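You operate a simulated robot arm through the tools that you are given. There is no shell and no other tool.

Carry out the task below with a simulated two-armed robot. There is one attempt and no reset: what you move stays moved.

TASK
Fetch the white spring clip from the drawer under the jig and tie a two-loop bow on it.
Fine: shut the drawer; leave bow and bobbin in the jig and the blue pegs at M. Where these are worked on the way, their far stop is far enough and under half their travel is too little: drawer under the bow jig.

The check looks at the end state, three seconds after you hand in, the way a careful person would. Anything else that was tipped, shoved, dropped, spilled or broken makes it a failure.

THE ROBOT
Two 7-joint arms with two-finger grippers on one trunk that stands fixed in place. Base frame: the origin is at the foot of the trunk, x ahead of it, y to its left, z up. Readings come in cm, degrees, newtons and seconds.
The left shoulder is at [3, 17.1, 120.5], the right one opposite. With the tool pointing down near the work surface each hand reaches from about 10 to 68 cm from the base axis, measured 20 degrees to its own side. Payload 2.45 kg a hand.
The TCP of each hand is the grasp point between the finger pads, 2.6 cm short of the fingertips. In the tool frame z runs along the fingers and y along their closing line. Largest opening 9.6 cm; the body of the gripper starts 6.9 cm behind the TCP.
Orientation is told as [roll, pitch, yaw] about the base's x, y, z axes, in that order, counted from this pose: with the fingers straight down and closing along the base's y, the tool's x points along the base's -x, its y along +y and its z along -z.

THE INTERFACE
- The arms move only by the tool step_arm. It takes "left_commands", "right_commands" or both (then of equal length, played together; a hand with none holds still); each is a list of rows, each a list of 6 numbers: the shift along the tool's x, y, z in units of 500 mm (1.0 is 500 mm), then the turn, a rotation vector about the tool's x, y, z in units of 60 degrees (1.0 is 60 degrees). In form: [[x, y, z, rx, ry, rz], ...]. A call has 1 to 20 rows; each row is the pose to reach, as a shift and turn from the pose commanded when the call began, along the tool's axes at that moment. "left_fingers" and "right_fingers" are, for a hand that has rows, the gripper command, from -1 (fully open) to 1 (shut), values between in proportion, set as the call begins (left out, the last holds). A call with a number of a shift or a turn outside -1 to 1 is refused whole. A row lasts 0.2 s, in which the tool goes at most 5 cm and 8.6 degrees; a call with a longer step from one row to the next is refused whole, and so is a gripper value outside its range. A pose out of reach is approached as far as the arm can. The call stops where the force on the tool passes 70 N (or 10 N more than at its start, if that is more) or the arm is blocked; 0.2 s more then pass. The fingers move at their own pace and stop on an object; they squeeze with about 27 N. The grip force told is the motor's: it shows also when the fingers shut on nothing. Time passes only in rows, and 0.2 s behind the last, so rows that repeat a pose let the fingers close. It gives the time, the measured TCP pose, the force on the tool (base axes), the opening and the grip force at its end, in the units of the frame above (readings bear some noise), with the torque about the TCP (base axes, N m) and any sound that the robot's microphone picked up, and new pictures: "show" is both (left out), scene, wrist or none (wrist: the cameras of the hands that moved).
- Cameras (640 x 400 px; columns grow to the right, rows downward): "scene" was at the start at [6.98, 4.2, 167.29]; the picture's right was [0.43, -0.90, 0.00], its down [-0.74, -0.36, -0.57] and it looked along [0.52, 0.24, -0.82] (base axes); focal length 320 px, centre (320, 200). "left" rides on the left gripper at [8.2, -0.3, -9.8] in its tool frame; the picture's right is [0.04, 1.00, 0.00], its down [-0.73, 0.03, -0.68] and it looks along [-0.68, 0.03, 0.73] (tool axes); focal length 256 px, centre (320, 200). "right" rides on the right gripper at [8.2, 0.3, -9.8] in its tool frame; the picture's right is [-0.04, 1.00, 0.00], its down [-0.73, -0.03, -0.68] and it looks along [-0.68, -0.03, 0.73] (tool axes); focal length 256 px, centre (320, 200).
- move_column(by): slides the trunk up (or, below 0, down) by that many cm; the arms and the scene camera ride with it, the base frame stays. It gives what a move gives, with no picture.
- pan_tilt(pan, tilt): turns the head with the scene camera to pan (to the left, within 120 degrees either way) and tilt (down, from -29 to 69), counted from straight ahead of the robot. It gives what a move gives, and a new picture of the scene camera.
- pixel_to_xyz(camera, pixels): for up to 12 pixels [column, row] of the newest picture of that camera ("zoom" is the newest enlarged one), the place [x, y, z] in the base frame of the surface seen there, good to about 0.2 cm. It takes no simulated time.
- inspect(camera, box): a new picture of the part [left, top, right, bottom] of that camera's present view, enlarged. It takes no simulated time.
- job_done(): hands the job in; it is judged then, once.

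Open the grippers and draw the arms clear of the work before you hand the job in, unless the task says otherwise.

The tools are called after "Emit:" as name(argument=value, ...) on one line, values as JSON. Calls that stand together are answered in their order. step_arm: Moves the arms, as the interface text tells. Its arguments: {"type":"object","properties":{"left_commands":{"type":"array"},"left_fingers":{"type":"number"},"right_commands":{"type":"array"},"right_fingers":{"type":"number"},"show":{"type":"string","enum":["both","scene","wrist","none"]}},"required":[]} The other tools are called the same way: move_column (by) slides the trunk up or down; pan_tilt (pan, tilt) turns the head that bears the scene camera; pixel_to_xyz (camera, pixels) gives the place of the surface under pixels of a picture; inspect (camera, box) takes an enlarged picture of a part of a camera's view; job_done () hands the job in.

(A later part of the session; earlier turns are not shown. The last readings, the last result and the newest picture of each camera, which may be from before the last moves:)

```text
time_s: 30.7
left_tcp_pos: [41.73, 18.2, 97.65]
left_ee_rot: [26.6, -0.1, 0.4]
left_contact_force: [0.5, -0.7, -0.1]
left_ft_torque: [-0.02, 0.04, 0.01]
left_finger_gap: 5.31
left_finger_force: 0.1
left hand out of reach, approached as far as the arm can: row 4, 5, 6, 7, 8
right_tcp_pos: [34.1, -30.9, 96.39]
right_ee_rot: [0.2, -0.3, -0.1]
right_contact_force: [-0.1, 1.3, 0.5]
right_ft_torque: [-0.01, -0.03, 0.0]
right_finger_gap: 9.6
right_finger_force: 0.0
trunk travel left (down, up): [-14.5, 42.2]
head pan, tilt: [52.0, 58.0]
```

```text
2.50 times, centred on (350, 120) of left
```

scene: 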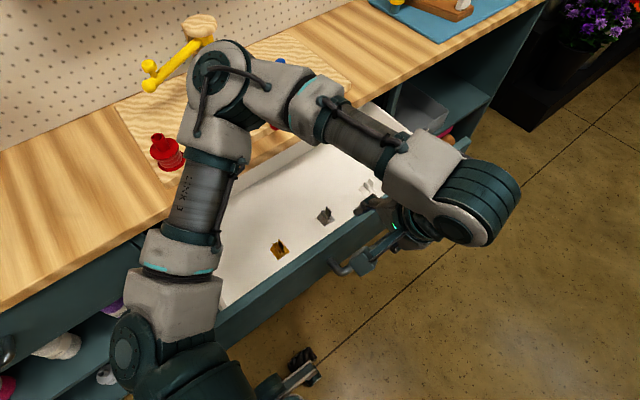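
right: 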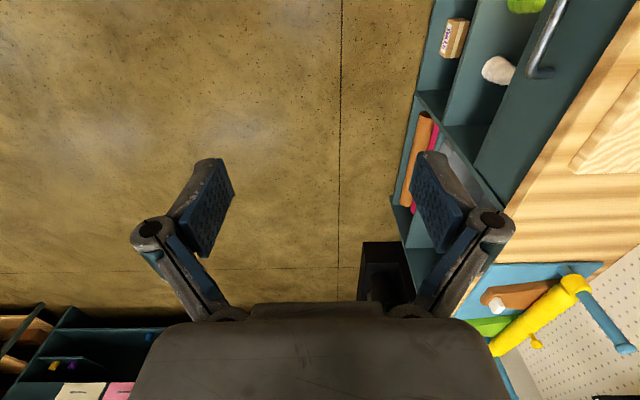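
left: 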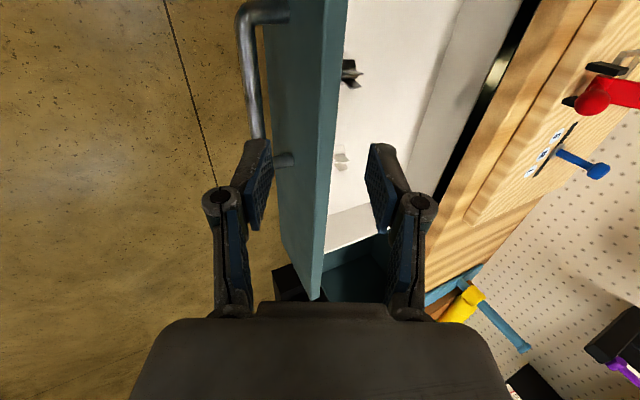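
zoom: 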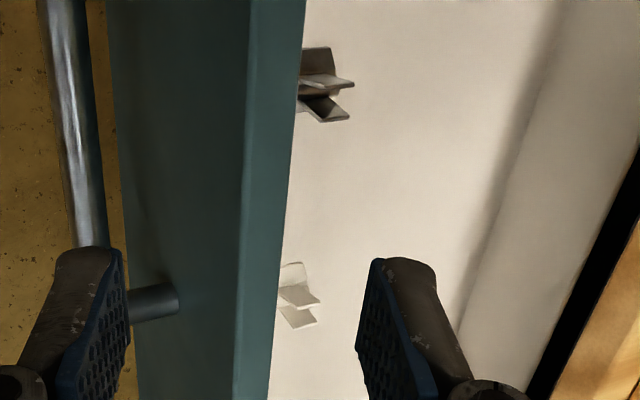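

White clip: base about (58.7, 33.8) on the drawer floor z≈72, with tabs up to z≈75.7, spaced along x. I swing the left hand upright above it at z≈95 to look with the wrist camera.

Emit:
step_arm(left_commands=[[-0.05, 0.036, 0.028, 0.063, 0, 0], [-0.1, 0.073, 0.055, 0.127, 0, 0], [-0.15, 0.109, 0.083, 0.19, 0, 0], [-0.2, 0.145, 0.111, 0.253, 0, 0], [-0.25, 0.181, 0.139, 0.317, 0, 0], [-0.3, 0.218, 0.166, 0.38, 0, 0], [-0.34, 0.254, 0.194, 0.443, 0, 0]])

```text
time_s: 32.3
left_tcp_pos: [58.51, 34.49, 94.71]
left_ee_rot: [-0.2, -0.1, 0.7]
left_contact_force: [-0.2, 0.3, 0.1]
left_ft_torque: [-0.03, 0.03, 0.01]
left_finger_gap: 5.3
left_finger_force: 0.1
right_tcp_pos: [34.29, -30.51, 96.43]
right_ee_rot: [0.0, -0.1, 0.0]
right_contact_force: [-0.6, -0.7, -0.1]
right_ft_torque: [0.01, 0.0, 0.0]
right_finger_gap: 9.59
right_finger_force: 0.1
trunk travel left (down, up): [-14.5, 42.2]
head pan, tilt: [52.0, 58.0]
```

scene: 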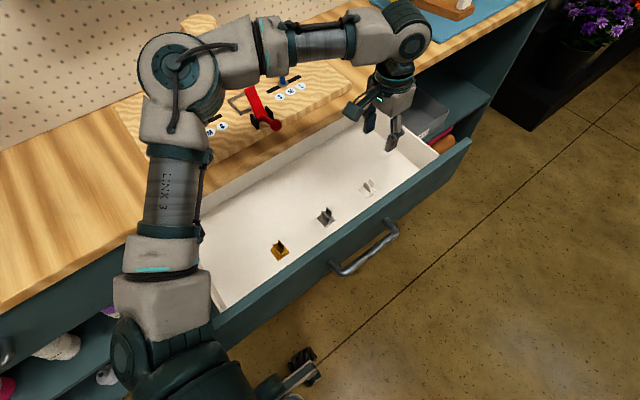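
left: 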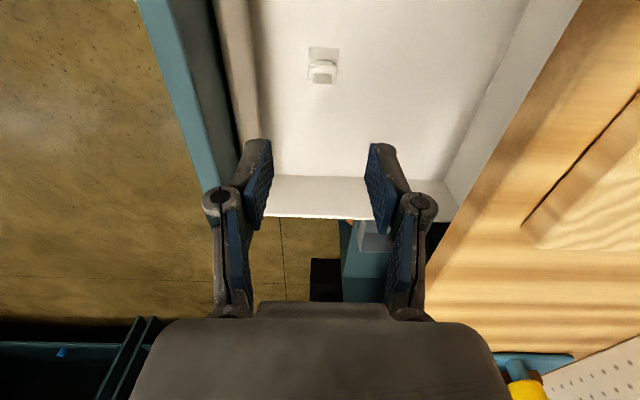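

Both views show the white clip now. I zoom in on it from both cameras and measure.

Emit:
inspect(camera="left", box=[290, 35, 354, 99])

Emit:
inspect(camera="scene", box=[340, 168, 404, 208])

Emit:
pixel_to_xyz(camera="left", pixels=[[309, 48], [336, 48], [309, 60], [336, 62], [315, 80], [331, 80], [323, 70], [322, 80], [296, 60], [228, 60], [238, 60]])

```text
6.25 times, centred on (322, 67) of left
```

zoom: 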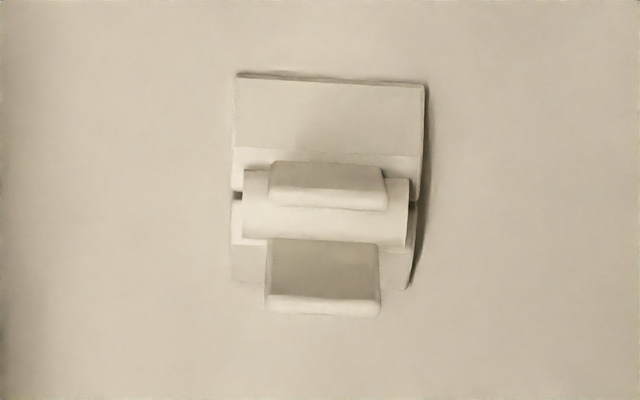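

```text
10.00 times, centred on (372, 188) of scene
```

zoom: 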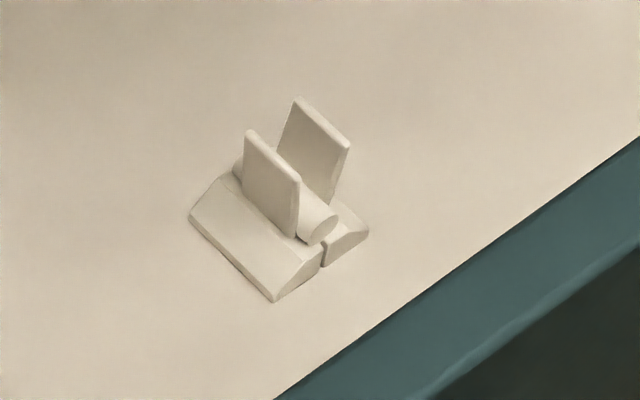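

```text
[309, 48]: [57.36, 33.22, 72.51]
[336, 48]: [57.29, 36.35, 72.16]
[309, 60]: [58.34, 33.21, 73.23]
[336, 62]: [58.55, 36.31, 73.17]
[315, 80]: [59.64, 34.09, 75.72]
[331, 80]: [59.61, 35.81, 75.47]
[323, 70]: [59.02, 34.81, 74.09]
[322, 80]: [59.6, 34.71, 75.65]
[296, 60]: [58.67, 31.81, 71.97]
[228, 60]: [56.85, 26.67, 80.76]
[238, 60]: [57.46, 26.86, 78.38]
```

Clip base measures about x 57.3–60.6, y 33.15–36.35, centre (58.95, 34.8). I descend to TCP z≈79 first and check alignment.

Emit:
step_arm(left_commands=[[-0.003, 0.002, 0.08, 0, 0, 0], [-0.006, 0.004, 0.16, 0, 0, 0], [-0.009, 0.006, 0.24, 0, 0, 0], [-0.009, 0.006, 0.31, 0, 0, 0]])

Emit:
inspect(camera="left", box=[220, 90, 420, 220])

```text
time_s: 33.3
left_tcp_pos: [59.19, 34.58, 79.22]
left_ee_rot: [0.0, 0.0, 0.6]
left_contact_force: [-0.9, -0.5, 0.4]
left_ft_torque: [0.0, -0.01, -0.01]
left_finger_gap: 5.26
left_finger_force: 0.0
right_tcp_pos: [34.36, -30.79, 96.36]
right_ee_rot: [0.1, -0.1, 0.0]
right_contact_force: [0.2, 0.0, 1.3]
right_ft_torque: [0.02, 0.02, 0.0]
right_finger_gap: 9.62
right_finger_force: 0.1
trunk travel left (down, up): [-14.5, 42.2]
head pan, tilt: [52.0, 58.0]
```

scene: 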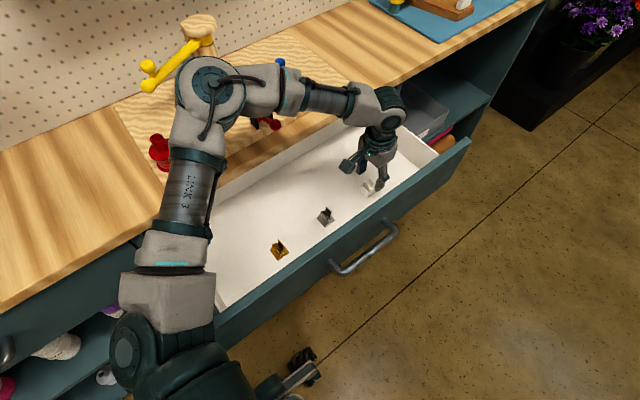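
left: 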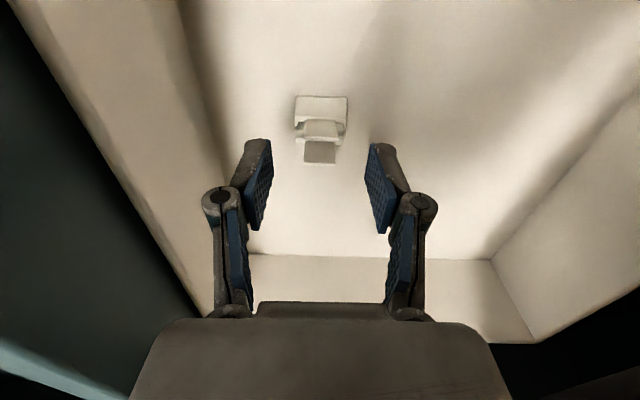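

```text
3.08 times, centred on (320, 155) of left
```

zoom: 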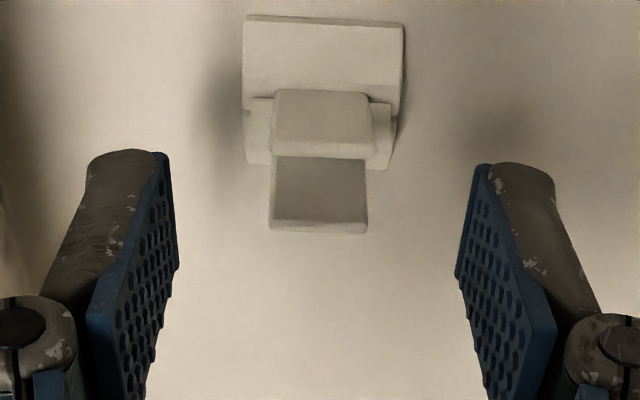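

Measuring the clip again from this closer view.

Emit:
pixel_to_xyz(camera="zoom", pixels=[[247, 22], [402, 28], [250, 155], [385, 165], [320, 225], [275, 225], [365, 228], [320, 110], [250, 100], [320, 50], [280, 95], [368, 100]])

```text
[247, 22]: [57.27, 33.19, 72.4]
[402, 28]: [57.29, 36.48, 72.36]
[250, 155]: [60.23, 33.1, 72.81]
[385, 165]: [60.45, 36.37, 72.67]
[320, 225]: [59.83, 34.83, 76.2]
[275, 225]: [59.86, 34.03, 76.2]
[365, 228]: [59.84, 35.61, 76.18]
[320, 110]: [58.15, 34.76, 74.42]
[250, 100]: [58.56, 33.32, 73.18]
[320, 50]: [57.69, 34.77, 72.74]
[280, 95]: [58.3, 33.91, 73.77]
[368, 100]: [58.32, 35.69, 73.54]
```

Centre confirmed at (58.95, 34.8). I descend to TCP z≈75.5, then close.

Emit:
step_arm(left_commands=[[0.004, 0.004, 0.04, 0, 0, 0], [0.004, 0.004, 0.075, 0, 0, 0]], show="wrist")

Emit:
step_arm(left_commands=[[0, 0, 0, 0, 0, 0], [0, 0, 0, 0, 0, 0], [0, 0, 0, 0, 0, 0]], left_fingers=1, show="wrist")

```text
time_s: 33.9
left_tcp_pos: [58.86, 34.77, 75.65]
left_ee_rot: [-0.1, 0.0, 0.6]
left_contact_force: [-1.1, 0.1, -0.8]
left_ft_torque: [0.03, 0.01, 0.01]
left_finger_gap: 5.27
left_finger_force: 0.1
right_tcp_pos: [34.15, -30.69, 96.4]
right_ee_rot: [0.1, -0.2, -0.1]
right_contact_force: [-0.2, -0.8, -0.8]
right_ft_torque: [-0.01, -0.03, -0.01]
right_finger_gap: 9.59
right_finger_force: 0.1
trunk travel left (down, up): [-14.5, 42.2]
head pan, tilt: [52.0, 58.0]
```

left: 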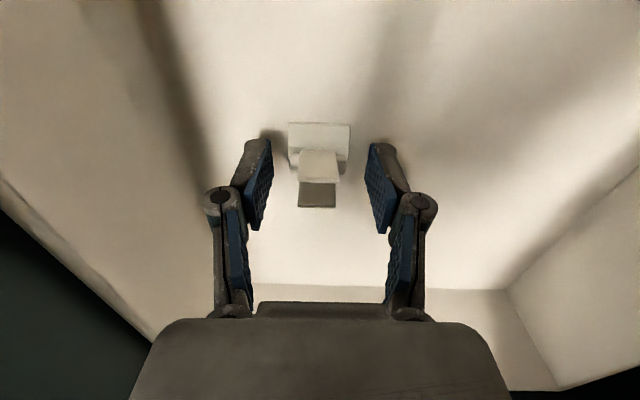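

```text
time_s: 34.7
left_tcp_pos: [58.96, 34.81, 75.88]
left_ee_rot: [-0.1, 0.0, 0.6]
left_contact_force: [0.8, 1.8, 7.2]
left_ft_torque: [0.07, -0.07, -0.07]
left_finger_gap: 1.8
left_finger_force: 26.9
right_tcp_pos: [34.19, -30.76, 96.38]
right_ee_rot: [0.2, -0.4, 0.0]
right_contact_force: [0.6, 0.5, 0.9]
right_ft_torque: [0.0, -0.01, 0.01]
right_finger_gap: 9.63
right_finger_force: 0.1
trunk travel left (down, up): [-14.5, 42.2]
head pan, tilt: [52.0, 58.0]
```

left: 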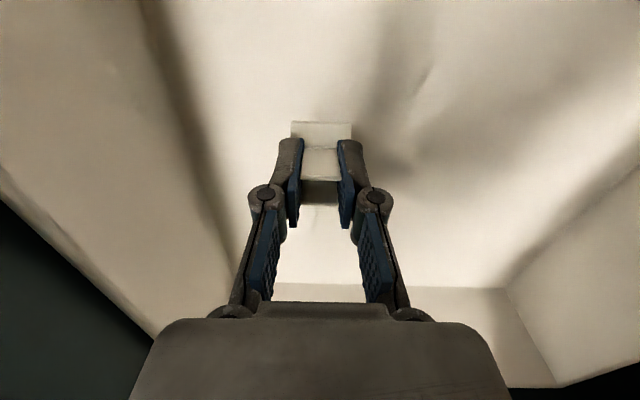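

Gap 1.8 cm: the clip is gripped by its two tabs. I lift straight up 25 cm and look.

Emit:
step_arm(left_commands=[[0, 0, -0.04, 0, 0, 0], [0, 0, -0.1, 0, 0, 0], [0, 0, -0.18, 0, 0, 0], [0, 0, -0.26, 0, 0, 0], [0, 0, -0.34, 0, 0, 0], [0, 0, -0.42, 0, 0, 0], [0, 0, -0.5, 0, 0, 0]])

Emit:
inspect(camera="left", box=[220, 90, 420, 220])

```text
time_s: 36.3
left_tcp_pos: [58.99, 34.59, 100.78]
left_ee_rot: [0.0, 0.0, 0.6]
left_contact_force: [0.2, -0.4, -0.9]
left_ft_torque: [0.0, 0.0, -0.01]
left_finger_gap: 1.8
left_finger_force: 26.9
right_tcp_pos: [34.16, -30.77, 96.51]
right_ee_rot: [0.2, -0.3, 0.1]
right_contact_force: [0.2, -0.8, 0.2]
right_ft_torque: [-0.01, -0.03, -0.03]
right_finger_gap: 9.59
right_finger_force: 0.0
trunk travel left (down, up): [-14.5, 42.2]
head pan, tilt: [52.0, 58.0]
```

scene: 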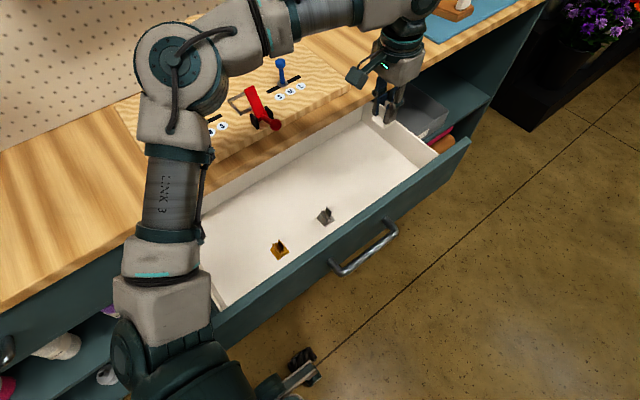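
left: 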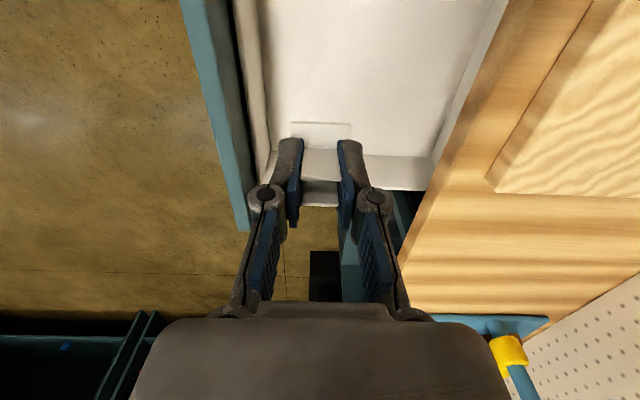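

```text
3.08 times, centred on (320, 155) of left
```

zoom: 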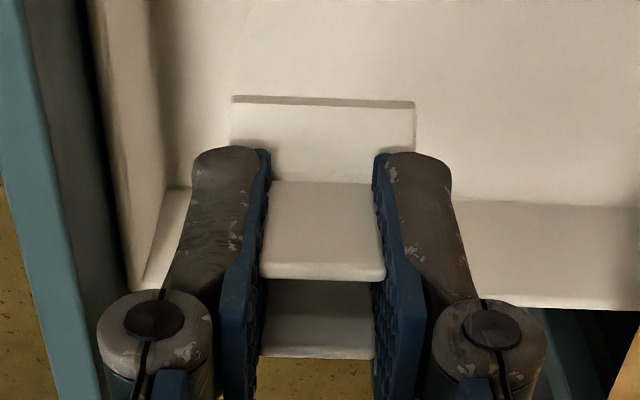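

The clip is held securely. I raise the trunk 18 cm for the bench work and look at the nest.

Emit:
move_column(by=18)

Emit:
pan_tilt(pan=60, tilt=50)

```text
time_s: 38.3
left_tcp_pos: [58.95, 34.67, 118.63]
left_ee_rot: [0.0, 0.0, 0.6]
left_contact_force: [0.5, 0.2, -0.4]
left_ft_torque: [0.03, -0.01, 0.0]
left_finger_gap: 1.79
left_finger_force: 26.9
right_tcp_pos: [34.22, -30.78, 114.34]
right_ee_rot: [0.1, -0.2, 0.0]
right_contact_force: [-0.5, -0.8, 0.2]
right_ft_torque: [0.0, -0.02, -0.03]
right_finger_gap: 9.6
right_finger_force: 0.0
trunk travel left (down, up): [-32.5, 24.2]
head pan, tilt: [52.0, 58.0]
```

```text
time_s: 39.0
left_tcp_pos: [58.97, 34.75, 118.75]
left_ee_rot: [0.0, 0.0, 0.6]
left_contact_force: [0.1, -0.5, -0.1]
left_ft_torque: [-0.02, 0.0, 0.05]
left_finger_gap: 1.8
left_finger_force: 26.9
right_tcp_pos: [34.37, -30.74, 114.38]
right_ee_rot: [0.2, -0.2, 0.0]
right_contact_force: [-0.3, 0.6, -0.3]
right_ft_torque: [-0.01, 0.02, -0.01]
right_finger_gap: 9.62
right_finger_force: 0.0
trunk travel left (down, up): [-32.5, 24.2]
head pan, tilt: [60.0, 50.0]
```

scene: 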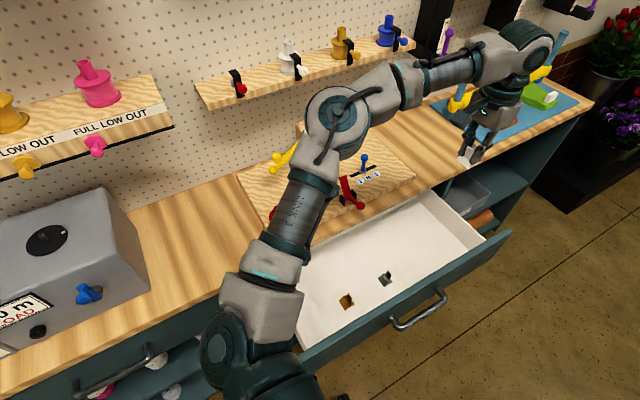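

The forearm hides the nest. I move the hand at height to (30, 52), behind the nest, so that the wrist camera sees the nest and lever.

Emit:
step_arm(left_commands=[[0.07, 0.045, 0, 0, 0, 0], [0.14, 0.09, 0, 0, 0, 0], [0.21, 0.135, 0, 0, 0, 0], [0.28, 0.18, 0, 0, 0, 0], [0.35, 0.225, 0, 0, 0, 0], [0.42, 0.27, 0, 0, 0, 0], [0.5, 0.315, 0, 0, 0, 0], [0.57, 0.35, 0, 0, 0, 0]])

Emit:
inspect(camera="left", box=[240, 0, 560, 200])

```text
time_s: 40.8
left_tcp_pos: [30.15, 52.15, 118.67]
left_ee_rot: [-0.1, 0.0, 0.5]
left_contact_force: [0.7, -0.1, -1.0]
left_ft_torque: [-0.02, -0.06, -0.01]
left_finger_gap: 1.81
left_finger_force: 27.3
right_tcp_pos: [34.09, -30.53, 114.56]
right_ee_rot: [0.1, -0.3, -0.1]
right_contact_force: [-0.6, 0.7, -0.8]
right_ft_torque: [0.01, -0.01, 0.04]
right_finger_gap: 9.56
right_finger_force: 0.2
trunk travel left (down, up): [-32.5, 24.2]
head pan, tilt: [60.0, 50.0]
```

scene: 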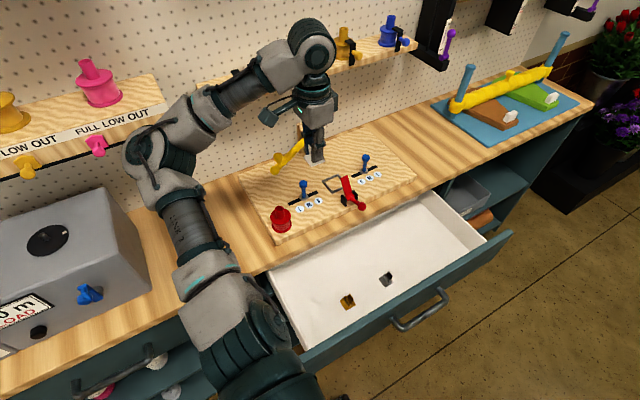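
left: 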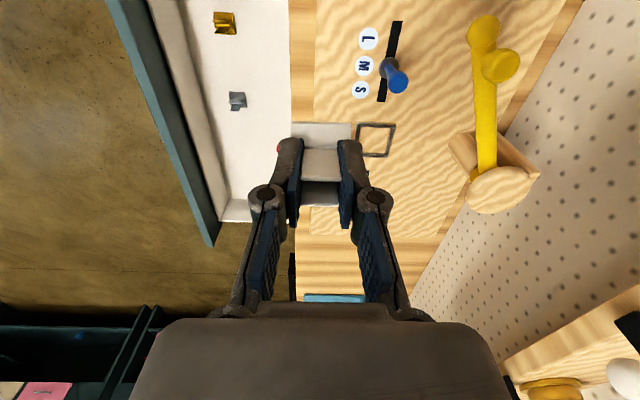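

```text
2.00 times, centred on (400, 100) of left
```

zoom: 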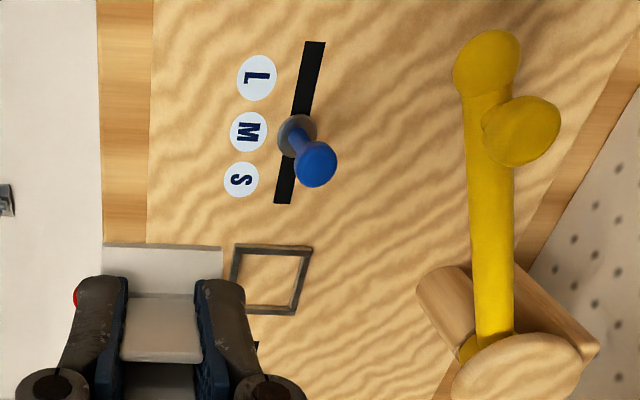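

Nest outline is visible at zoom (230–312, 244–315), and in the scene at (332,184). I measure the nest corners and zoom the scene view.

Emit:
pixel_to_xyz(camera="zoom", pixels=[[235, 246], [310, 249], [295, 312], [243, 253], [302, 256], [289, 306], [270, 280], [297, 122], [315, 55], [283, 200], [480, 340], [487, 60]])

Emit:
inspect(camera="scene", box=[260, 130, 420, 230])

```text
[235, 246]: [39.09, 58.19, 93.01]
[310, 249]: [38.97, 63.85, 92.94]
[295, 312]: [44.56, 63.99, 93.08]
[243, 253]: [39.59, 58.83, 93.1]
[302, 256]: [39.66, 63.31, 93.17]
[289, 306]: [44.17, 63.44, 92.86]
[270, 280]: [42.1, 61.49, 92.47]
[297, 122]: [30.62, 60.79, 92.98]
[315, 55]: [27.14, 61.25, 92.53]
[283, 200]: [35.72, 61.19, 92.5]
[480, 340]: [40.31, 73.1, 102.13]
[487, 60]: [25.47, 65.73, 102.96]
```

```text
4.00 times, centred on (340, 180) of scene
```

zoom: 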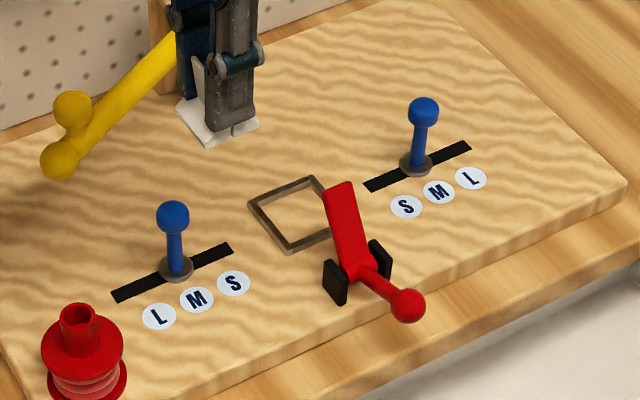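

Nest inner area is x 39.6–44.1, y 58.8–63.3, rim z≈93.0, floor z≈92.5; centre (41.85, 61.1). I also measure the red lever's paddle.

Emit:
pixel_to_xyz(camera="zoom", pixels=[[342, 190], [342, 184], [350, 230], [358, 265], [375, 280], [405, 305], [405, 295], [340, 275], [378, 255], [420, 105], [415, 165], [173, 215]])

Emit:
pixel_to_xyz(camera="zoom", pixels=[[200, 110], [190, 115], [210, 142], [248, 122], [175, 105], [172, 265]])

```text
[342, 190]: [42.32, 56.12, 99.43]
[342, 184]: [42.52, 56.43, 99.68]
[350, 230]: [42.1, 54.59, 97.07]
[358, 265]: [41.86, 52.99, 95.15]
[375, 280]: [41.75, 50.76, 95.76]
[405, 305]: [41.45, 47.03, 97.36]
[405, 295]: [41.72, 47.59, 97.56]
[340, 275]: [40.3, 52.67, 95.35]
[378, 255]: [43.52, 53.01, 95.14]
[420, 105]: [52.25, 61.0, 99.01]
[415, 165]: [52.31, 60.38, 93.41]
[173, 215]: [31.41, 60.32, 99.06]
```

```text
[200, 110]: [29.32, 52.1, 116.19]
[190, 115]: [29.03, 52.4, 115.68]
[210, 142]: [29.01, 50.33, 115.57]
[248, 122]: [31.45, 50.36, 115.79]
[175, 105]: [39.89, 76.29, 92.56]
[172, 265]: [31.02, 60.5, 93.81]
```

I move the clip above the nest at height, then lower to about z 104 to check alignment.

Emit:
step_arm(left_commands=[[-0.06, 0.045, 0, 0, 0, 0], [-0.12, 0.09, 0, 0, 0, 0], [-0.18, 0.135, 0, 0, 0, 0], [-0.234, 0.179, 0, 0, 0, 0], [-0.234, 0.179, 0.08, 0, 0, 0], [-0.234, 0.179, 0.16, 0, 0, 0], [-0.234, 0.179, 0.24, 0, 0, 0], [-0.234, 0.179, 0.3, 0, 0, 0]])

Emit:
inspect(camera="left", box=[220, 60, 460, 210])

Emit:
inspect(camera="scene", box=[270, 120, 430, 220])

```text
time_s: 42.6
left_tcp_pos: [41.84, 61.24, 103.45]
left_ee_rot: [-0.1, -0.2, 0.7]
left_contact_force: [0.4, 0.8, -0.6]
left_ft_torque: [0.03, 0.01, -0.02]
left_finger_gap: 1.82
left_finger_force: 27.5
right_tcp_pos: [34.19, -30.46, 114.42]
right_ee_rot: [0.1, -0.3, 0.0]
right_contact_force: [-0.5, -0.5, 0.3]
right_ft_torque: [0.02, 0.03, 0.02]
right_finger_gap: 9.58
right_finger_force: 0.1
trunk travel left (down, up): [-32.5, 24.2]
head pan, tilt: [60.0, 50.0]
```

scene: 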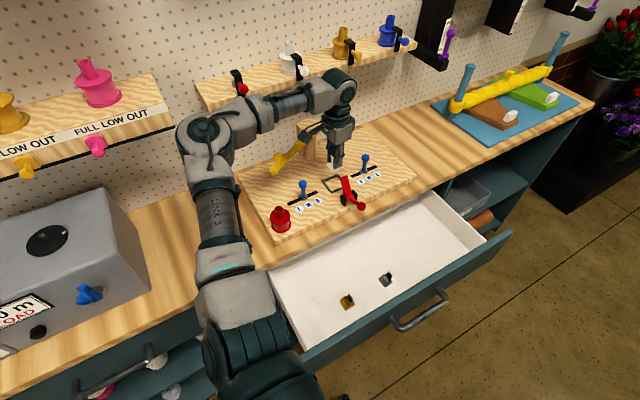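
left: 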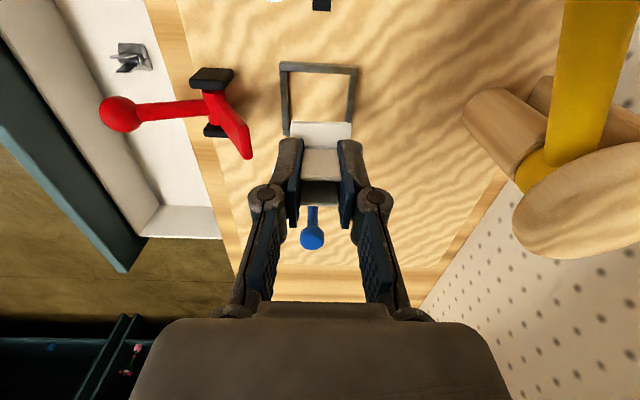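

```text
2.67 times, centred on (340, 135) of left
```

zoom: 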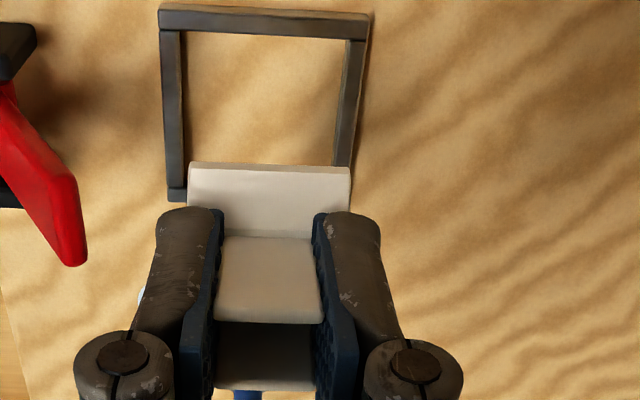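

```text
4.00 times, centred on (350, 170) of scene
```

zoom: 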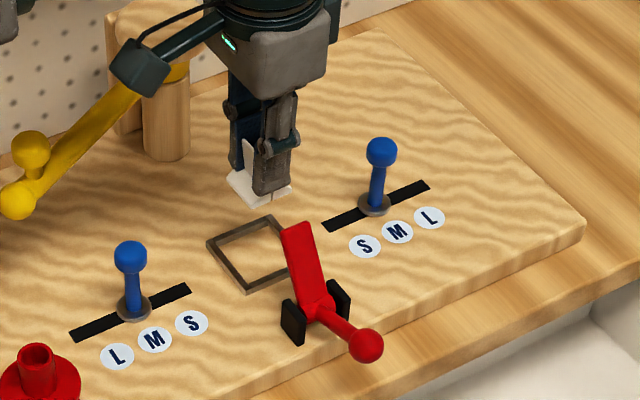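

The clip hangs above the nest. I re-measure the nest frame from this close wrist view to fine-tune.

Emit:
pixel_to_xyz(camera="left", pixels=[[281, 64], [357, 69], [289, 74], [349, 78], [289, 130], [348, 122], [284, 130], [353, 122], [293, 124], [349, 124], [321, 124], [310, 100]])

```text
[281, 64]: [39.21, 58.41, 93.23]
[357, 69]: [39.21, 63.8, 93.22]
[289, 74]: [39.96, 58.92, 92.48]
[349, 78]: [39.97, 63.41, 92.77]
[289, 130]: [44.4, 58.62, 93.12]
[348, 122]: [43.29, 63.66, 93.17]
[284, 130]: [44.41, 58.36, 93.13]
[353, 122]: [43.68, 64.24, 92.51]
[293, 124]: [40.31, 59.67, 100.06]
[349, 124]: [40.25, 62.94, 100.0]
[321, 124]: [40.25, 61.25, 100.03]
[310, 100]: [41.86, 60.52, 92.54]
```

Clip centre ≈(41.9, 61.3), nest centre ≈(41.9, 61.15). I shift 0.15 cm in −y and lower to TCP z≈96.4.

Emit:
step_arm(left_commands=[[0, -0.003, 0.06, 0, 0, 0], [0, -0.003, 0.11, 0, 0, 0], [0, -0.003, 0.141, 0, 0, 0]])

Emit:
inspect(camera="left", box=[220, 60, 460, 210])

Emit:
inspect(camera="scene", box=[300, 140, 380, 190])

```text
time_s: 43.4
left_tcp_pos: [41.79, 61.3, 96.45]
left_ee_rot: [-0.1, -0.1, 0.6]
left_contact_force: [-0.5, 0.0, 0.6]
left_ft_torque: [-0.02, 0.02, -0.01]
left_finger_gap: 1.79
left_finger_force: 26.9
right_tcp_pos: [34.24, -30.54, 114.39]
right_ee_rot: [0.0, -0.1, 0.0]
right_contact_force: [-0.1, 0.1, 0.1]
right_ft_torque: [0.0, 0.02, -0.01]
right_finger_gap: 9.61
right_finger_force: 0.0
trunk travel left (down, up): [-32.5, 24.2]
head pan, tilt: [60.0, 50.0]
```

scene: 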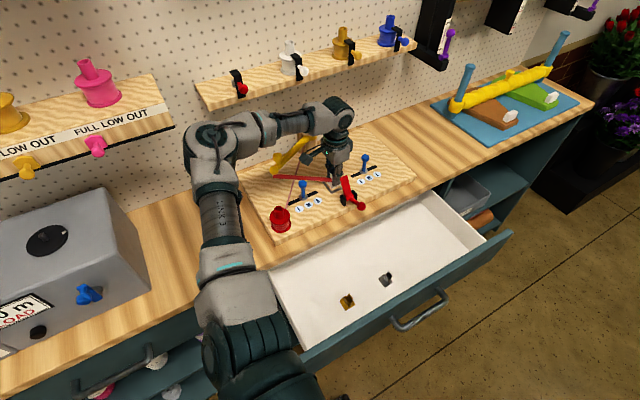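
left: 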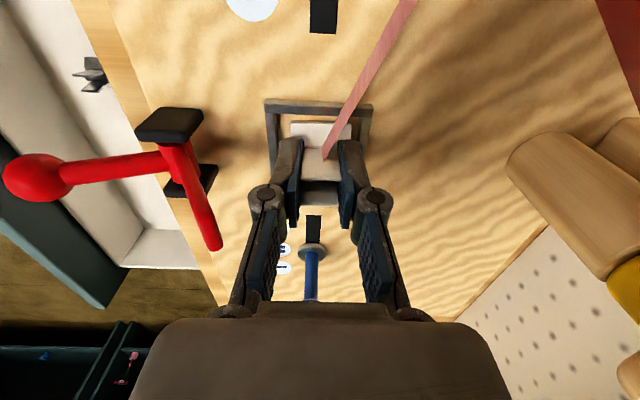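

```text
2.67 times, centred on (340, 135) of left
```

zoom: 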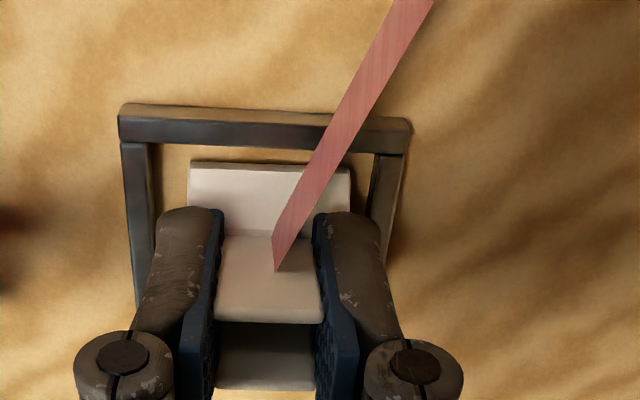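

```text
8.00 times, centred on (340, 165) of scene
```

zoom: 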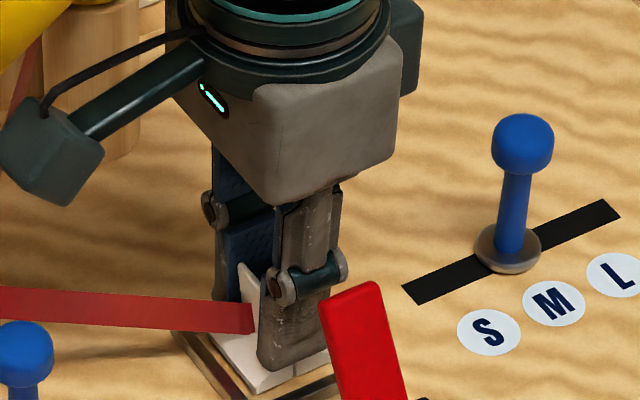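

The clip seated in the nest made the ribbon appear from the yellow arm to the clip. I open the fingers a little and retreat straight up.

Emit:
step_arm(left_commands=[[0, 0, 0.004, 0, 0, 0], [0, 0, 0.004, 0, 0, 0]], show="none")

Emit:
step_arm(left_commands=[[0, 0, 0, 0, 0, 0], [0, 0, 0, 0, 0, 0], [0, 0, -0.04, 0, 0, 0], [0, 0, -0.09, 0, 0, 0], [0, 0, -0.17, 0, 0, 0], [0, 0, -0.25, 0, 0, 0], [0, 0, -0.33, 0, 0, 0], [0, 0, -0.41, 0, 0, 0]], left_fingers=0.3)

Emit:
inspect(camera="left", box=[220, 0, 540, 200])

Emit:
inspect(camera="scene", box=[260, 120, 420, 220])

```text
time_s: 44.0
left_tcp_pos: [41.73, 61.16, 96.25]
left_ee_rot: [-0.1, -0.1, 0.6]
left_contact_force: [-0.4, 0.4, -0.3]
left_ft_torque: [-0.03, 0.0, 0.01]
left_finger_gap: 1.79
left_finger_force: 26.9
right_tcp_pos: [34.28, -30.58, 114.42]
right_ee_rot: [0.2, -0.3, -0.1]
right_contact_force: [0.4, 0.1, 0.6]
right_ft_torque: [0.02, 0.03, 0.01]
right_finger_gap: 9.58
right_finger_force: 0.1
trunk travel left (down, up): [-32.5, 24.2]
head pan, tilt: [60.0, 50.0]
```

```text
time_s: 45.8
left_tcp_pos: [41.7, 60.87, 116.94]
left_ee_rot: [0.0, 0.0, 0.5]
left_contact_force: [-0.3, 0.4, 0.5]
left_ft_torque: [-0.01, 0.01, 0.01]
left_finger_gap: 3.35
left_finger_force: 0.0
right_tcp_pos: [34.24, -30.65, 114.48]
right_ee_rot: [0.1, -0.3, 0.0]
right_contact_force: [-0.1, 0.3, -0.5]
right_ft_torque: [0.03, -0.01, 0.02]
right_finger_gap: 9.57
right_finger_force: 0.1
trunk travel left (down, up): [-32.5, 24.2]
head pan, tilt: [60.0, 50.0]
```

scene: 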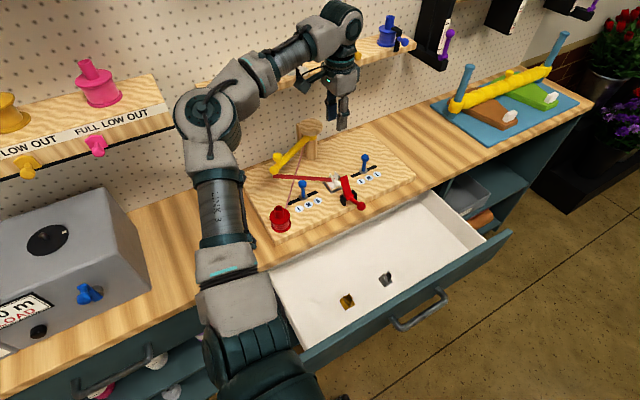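
left: 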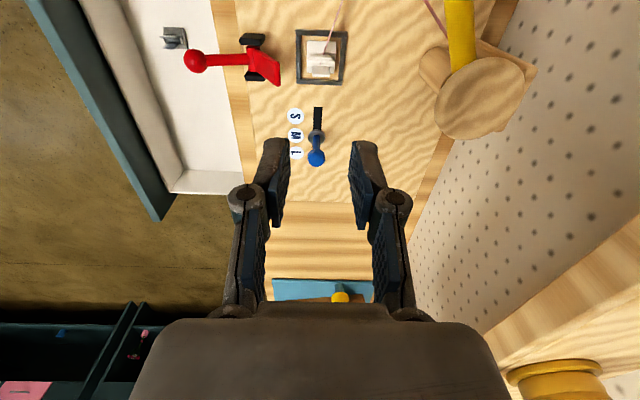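

```text
2.00 times, centred on (380, 100) of left
```

zoom: 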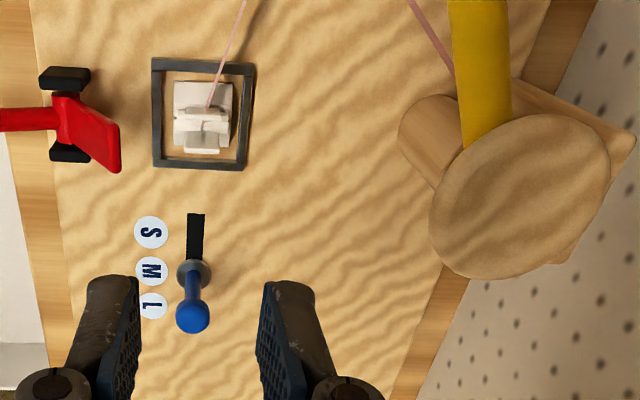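

```text
4.00 times, centred on (340, 170) of scene
```

zoom: 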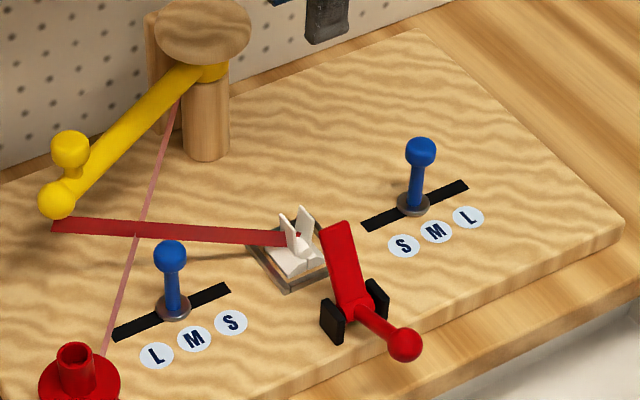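

The clip is seated upright in the nest, with the ribbon running bobbin → post → yellow arm → clip. I measure the yellow arm and its knob for swinging.

Emit:
pixel_to_xyz(camera="zoom", pixels=[[70, 138], [70, 155], [72, 172], [57, 199], [57, 190], [100, 155], [140, 115], [180, 80], [205, 70], [205, 30], [300, 235], [180, 235]])

Emit:
inspect(camera="scene", box=[262, 110, 342, 180])

```text
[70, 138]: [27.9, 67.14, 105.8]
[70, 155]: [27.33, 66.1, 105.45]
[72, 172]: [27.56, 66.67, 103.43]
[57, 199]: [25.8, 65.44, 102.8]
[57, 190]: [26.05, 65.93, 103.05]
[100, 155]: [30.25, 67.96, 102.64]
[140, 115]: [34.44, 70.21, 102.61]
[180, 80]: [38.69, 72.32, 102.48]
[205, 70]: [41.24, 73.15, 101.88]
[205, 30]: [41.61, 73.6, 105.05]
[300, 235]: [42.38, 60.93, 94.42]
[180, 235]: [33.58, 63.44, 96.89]
```

```text
5.71 times, centred on (302, 145) of scene
```

zoom: 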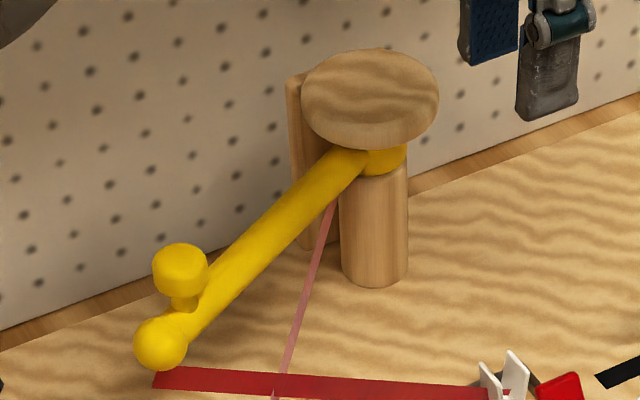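

The knob sits on top of the arm near its tip. I refine its centre and size.

Emit:
pixel_to_xyz(camera="zoom", pixels=[[180, 248], [180, 256], [158, 262], [203, 262], [180, 285], [182, 302], [160, 345], [154, 275], [207, 275]])

Emit:
inspect(camera="scene", box=[255, 190, 305, 240])

```text
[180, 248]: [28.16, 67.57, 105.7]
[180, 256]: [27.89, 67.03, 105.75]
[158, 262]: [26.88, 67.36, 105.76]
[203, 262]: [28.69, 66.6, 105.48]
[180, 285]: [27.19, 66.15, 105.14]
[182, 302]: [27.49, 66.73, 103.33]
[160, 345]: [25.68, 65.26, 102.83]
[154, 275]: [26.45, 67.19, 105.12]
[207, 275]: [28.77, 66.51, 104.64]
```

```text
8.00 times, centred on (280, 215) of scene
```

zoom: 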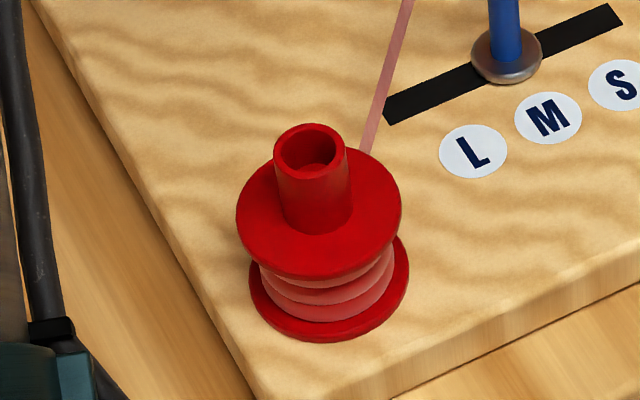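

Knob centre ≈(27.75, 67.0), top z 105.8, about 2.3 cm wide; pivot ≈(41.6, 73.6). Since the far side of the swing is distant, I tilt the hand 45° pointing to azimuth 45° and go to a pre-grasp pose behind the knob.

Emit:
step_arm(left_commands=[[0.045, 0.005, 0.01, -0.037, -0.089, -0.089], [0.09, 0.01, 0.02, -0.074, -0.178, -0.178], [0.135, 0.015, 0.03, -0.11, -0.266, -0.266], [0.18, 0.02, 0.045, -0.147, -0.355, -0.355], [0.225, 0.025, 0.06, -0.184, -0.444, -0.444], [0.27, 0.03, 0.075, -0.221, -0.533, -0.533], [0.315, 0.035, 0.09, -0.257, -0.621, -0.621], [0.36, 0.04, 0.11, -0.294, -0.71, -0.71]], left_fingers=0.06)

```text
time_s: 47.6
left_tcp_pos: [23.64, 62.73, 111.45]
left_ee_rot: [-0.3, -45.0, 45.8]
left_contact_force: [-0.3, -0.2, 0.7]
left_ft_torque: [0.01, -0.01, -0.02]
left_finger_gap: 4.51
left_finger_force: 0.1
left hand out of reach, approached as far as the arm can: row 3
right_tcp_pos: [34.17, -30.54, 114.45]
right_ee_rot: [0.1, -0.4, 0.0]
right_contact_force: [1.0, -0.5, -0.5]
right_ft_torque: [-0.01, 0.02, -0.03]
right_finger_gap: 9.6
right_finger_force: 0.0
trunk travel left (down, up): [-32.5, 24.2]
head pan, tilt: [60.0, 50.0]
```

scene: 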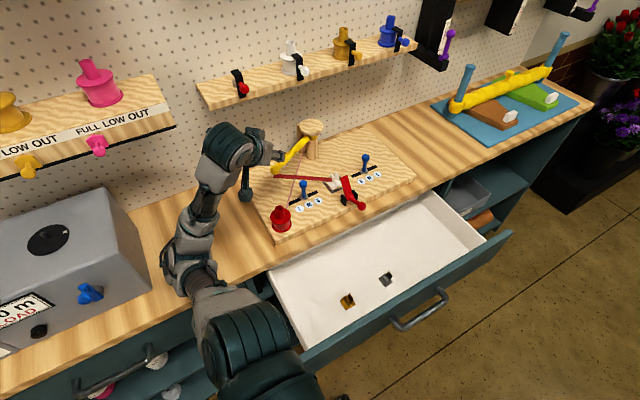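
left: 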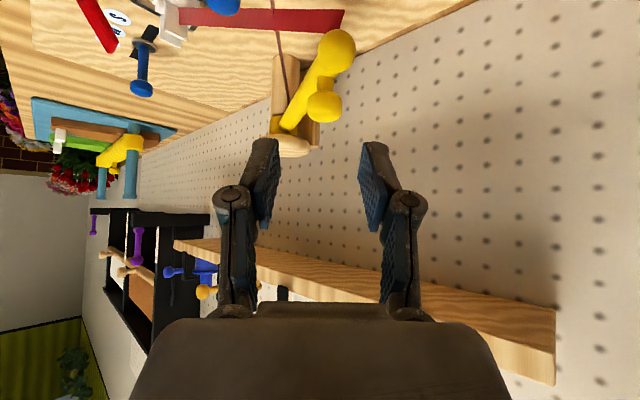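

The pose is reached. I check the elbow's clearance above the bench.

Emit:
pixel_to_xyz(camera="scene", pixels=[[185, 265], [170, 260], [195, 225], [215, 190], [235, 150], [246, 195], [240, 340], [205, 285]])

Emit:
inspect(camera="scene", box=[140, 110, 340, 310])

```text
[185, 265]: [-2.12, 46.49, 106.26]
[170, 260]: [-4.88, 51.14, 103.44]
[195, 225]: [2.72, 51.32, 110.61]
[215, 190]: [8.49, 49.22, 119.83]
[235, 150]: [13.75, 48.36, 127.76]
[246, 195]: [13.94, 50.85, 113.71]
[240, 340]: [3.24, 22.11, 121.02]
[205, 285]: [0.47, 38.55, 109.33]
```

```text
2.00 times, centred on (240, 210) of scene
```

zoom: 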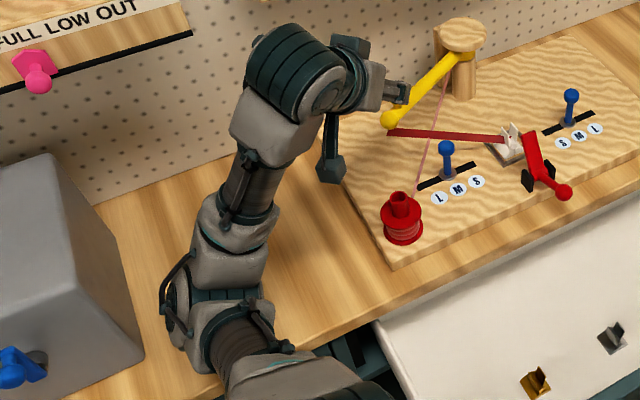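

Elbow clearance is fine (z≈104 vs bench 90). I advance 8.4 cm along the tool axis so the fingers straddle the knob.

Emit:
step_arm(left_commands=[[0, 0.001, 0.06, 0, 0, 0], [0, 0.001, 0.12, 0, 0, 0], [0, 0.001, 0.168, 0, 0, 0]])

Emit:
inspect(camera="scene", box=[240, 110, 340, 190])

```text
time_s: 48.6
left_tcp_pos: [28.46, 65.58, 108.19]
left_ee_rot: [4.1, -47.8, 41.6]
left_contact_force: [-3.5, 1.2, 4.5]
left_ft_torque: [0.11, 0.0, -0.05]
left_finger_gap: 4.64
left_finger_force: 1.4
right_tcp_pos: [33.93, -32.57, 113.93]
right_ee_rot: [0.8, -0.4, -0.3]
right_contact_force: [-0.2, 0.5, 0.8]
right_ft_torque: [-0.08, 0.02, -0.02]
right_finger_gap: 9.57
right_finger_force: 0.1
trunk travel left (down, up): [-32.5, 24.2]
head pan, tilt: [60.0, 50.0]
stopped in row 3 (left hand): the arm was blocked; the commanded pose is now the measured one
```

scene: 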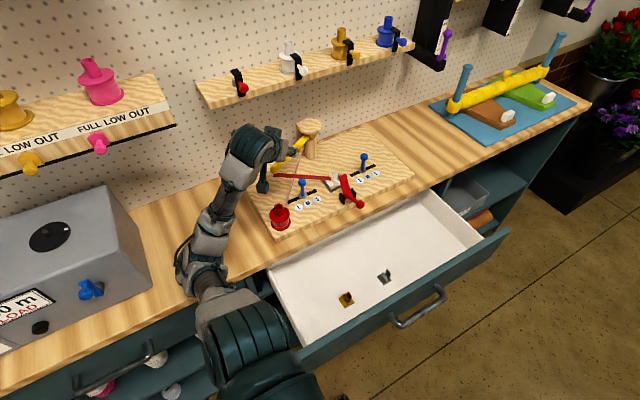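
left: 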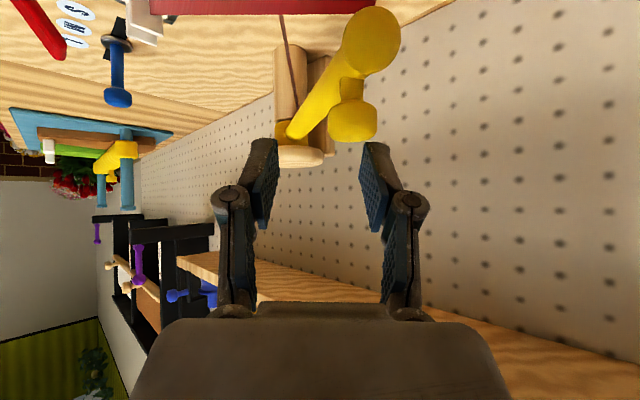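

```text
5.00 times, centred on (290, 150) of scene
```

zoom: 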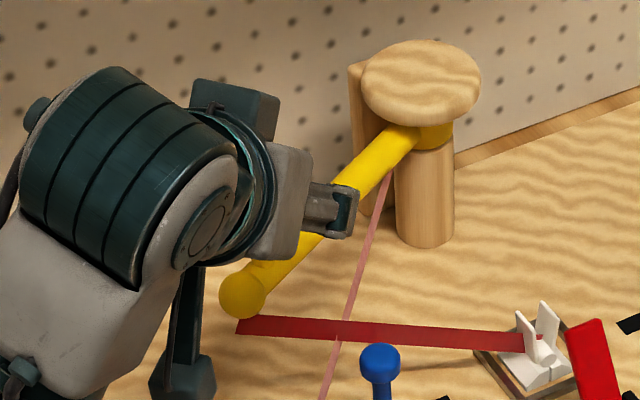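

The arm got blocked; something on the arm probably touches the bench. I look at the elbow region.

Emit:
inspect(camera="scene", box=[140, 180, 320, 360])

Emit:
pixel_to_xyz(camera="scene", pixels=[[205, 270], [190, 265], [180, 265], [195, 290], [205, 300], [220, 285], [270, 290], [215, 245], [250, 320], [300, 340]])

```text
2.22 times, centred on (230, 270) of scene
```

zoom: 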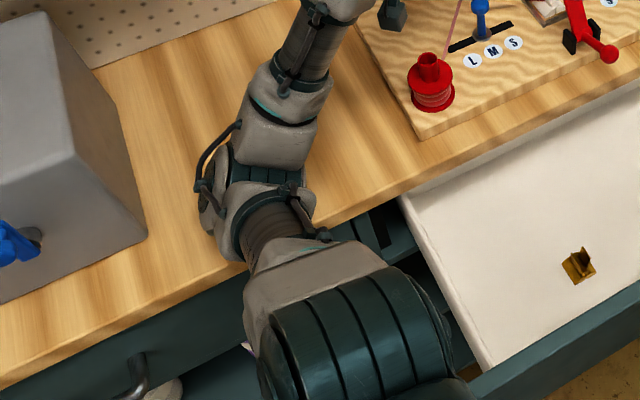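

```text
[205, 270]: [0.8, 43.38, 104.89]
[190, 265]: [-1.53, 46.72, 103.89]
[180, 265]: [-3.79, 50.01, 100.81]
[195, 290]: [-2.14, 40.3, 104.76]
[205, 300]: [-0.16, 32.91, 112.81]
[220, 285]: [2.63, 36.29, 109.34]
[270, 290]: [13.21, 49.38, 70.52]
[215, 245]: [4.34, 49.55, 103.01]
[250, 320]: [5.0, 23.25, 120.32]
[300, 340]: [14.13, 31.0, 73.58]
```

The elbow (top at z≈104) is resting on the bench. I back off along the tool axis, then raise the trunk 13 cm to lift the elbow.

Emit:
step_arm(left_commands=[[0, 0, -0.06, 0, 0, 0], [0, 0, -0.12, 0, 0, 0]], show="none")

Emit:
move_column(by=13)

```text
time_s: 49.2
left_tcp_pos: [25.85, 64.11, 110.8]
left_ee_rot: [2.4, -46.3, 43.0]
left_contact_force: [0.3, 0.5, -0.2]
left_ft_torque: [0.01, -0.05, 0.03]
left_finger_gap: 4.51
left_finger_force: 0.1
right_tcp_pos: [34.52, -30.62, 114.34]
right_ee_rot: [-0.1, -0.1, -0.1]
right_contact_force: [0.4, 0.6, 0.9]
right_ft_torque: [-0.01, -0.01, 0.03]
right_finger_gap: 9.61
right_finger_force: 0.1
trunk travel left (down, up): [-32.5, 24.2]
head pan, tilt: [60.0, 50.0]
```

```text
time_s: 50.8
left_tcp_pos: [25.44, 62.81, 124.72]
left_ee_rot: [3.3, -47.1, 42.4]
left_contact_force: [0.1, -1.0, 0.2]
left_ft_torque: [0.0, 0.04, 0.02]
left_finger_gap: 4.5
left_finger_force: 0.1
right_tcp_pos: [34.39, -31.99, 127.18]
right_ee_rot: [0.6, -0.2, -0.2]
right_contact_force: [0.1, -0.3, 0.0]
right_ft_torque: [-0.01, -0.01, 0.04]
right_finger_gap: 9.61
right_finger_force: 0.1
trunk travel left (down, up): [-45.5, 11.2]
head pan, tilt: [60.0, 50.0]
```

The trunk is up; TCP (25.4, 62.8, 124.7). I lower the hand back to the pre-grasp pose (23.7, 63, 111.5) and correct the orientation.

Emit:
step_arm(left_commands=[[0.052, 0.004, 0.041, 0.006, 0.009, -0.008], [0.104, 0.008, 0.082, 0.012, 0.018, -0.016], [0.156, 0.012, 0.123, 0.018, 0.027, -0.024], [0.209, 0.017, 0.165, 0.024, 0.035, -0.031]])

Emit:
inspect(camera="scene", box=[140, 110, 340, 310])

```text
time_s: 51.8
left_tcp_pos: [23.89, 63.17, 111.45]
left_ee_rot: [-0.3, -44.9, 45.3]
left_contact_force: [0.3, 0.5, -0.3]
left_ft_torque: [-0.03, -0.03, -0.01]
left_finger_gap: 4.48
left_finger_force: 0.0
right_tcp_pos: [34.05, -31.69, 127.17]
right_ee_rot: [0.6, -0.2, -0.1]
right_contact_force: [-0.8, -0.2, 0.7]
right_ft_torque: [0.01, 0.0, 0.01]
right_finger_gap: 9.6
right_finger_force: 0.2
trunk travel left (down, up): [-45.5, 11.2]
head pan, tilt: [60.0, 50.0]
```

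scene: 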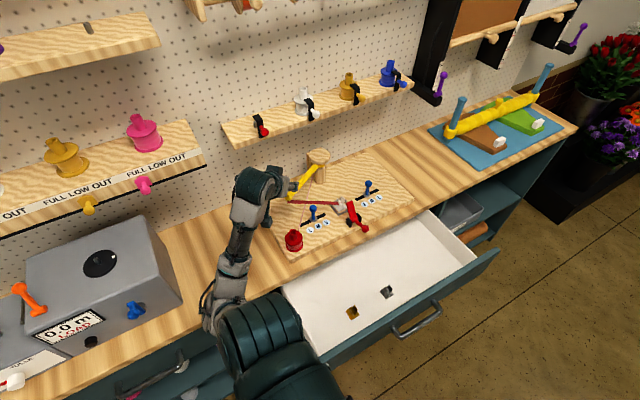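
left: 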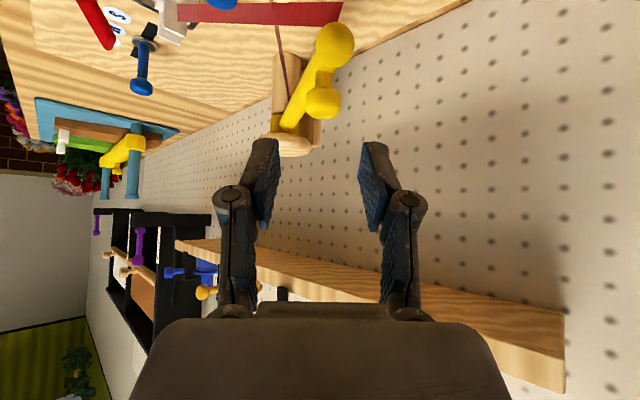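

```text
2.00 times, centred on (240, 210) of scene
```

zoom: 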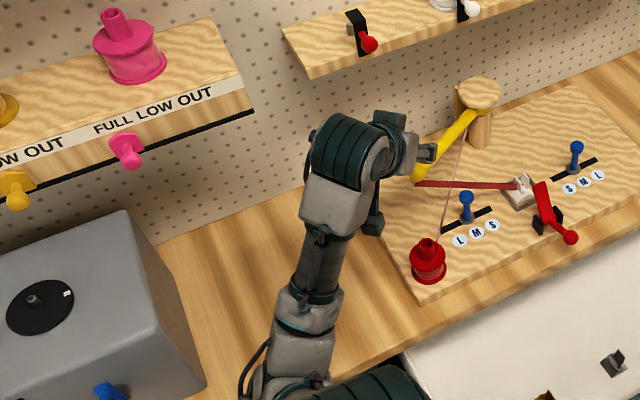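

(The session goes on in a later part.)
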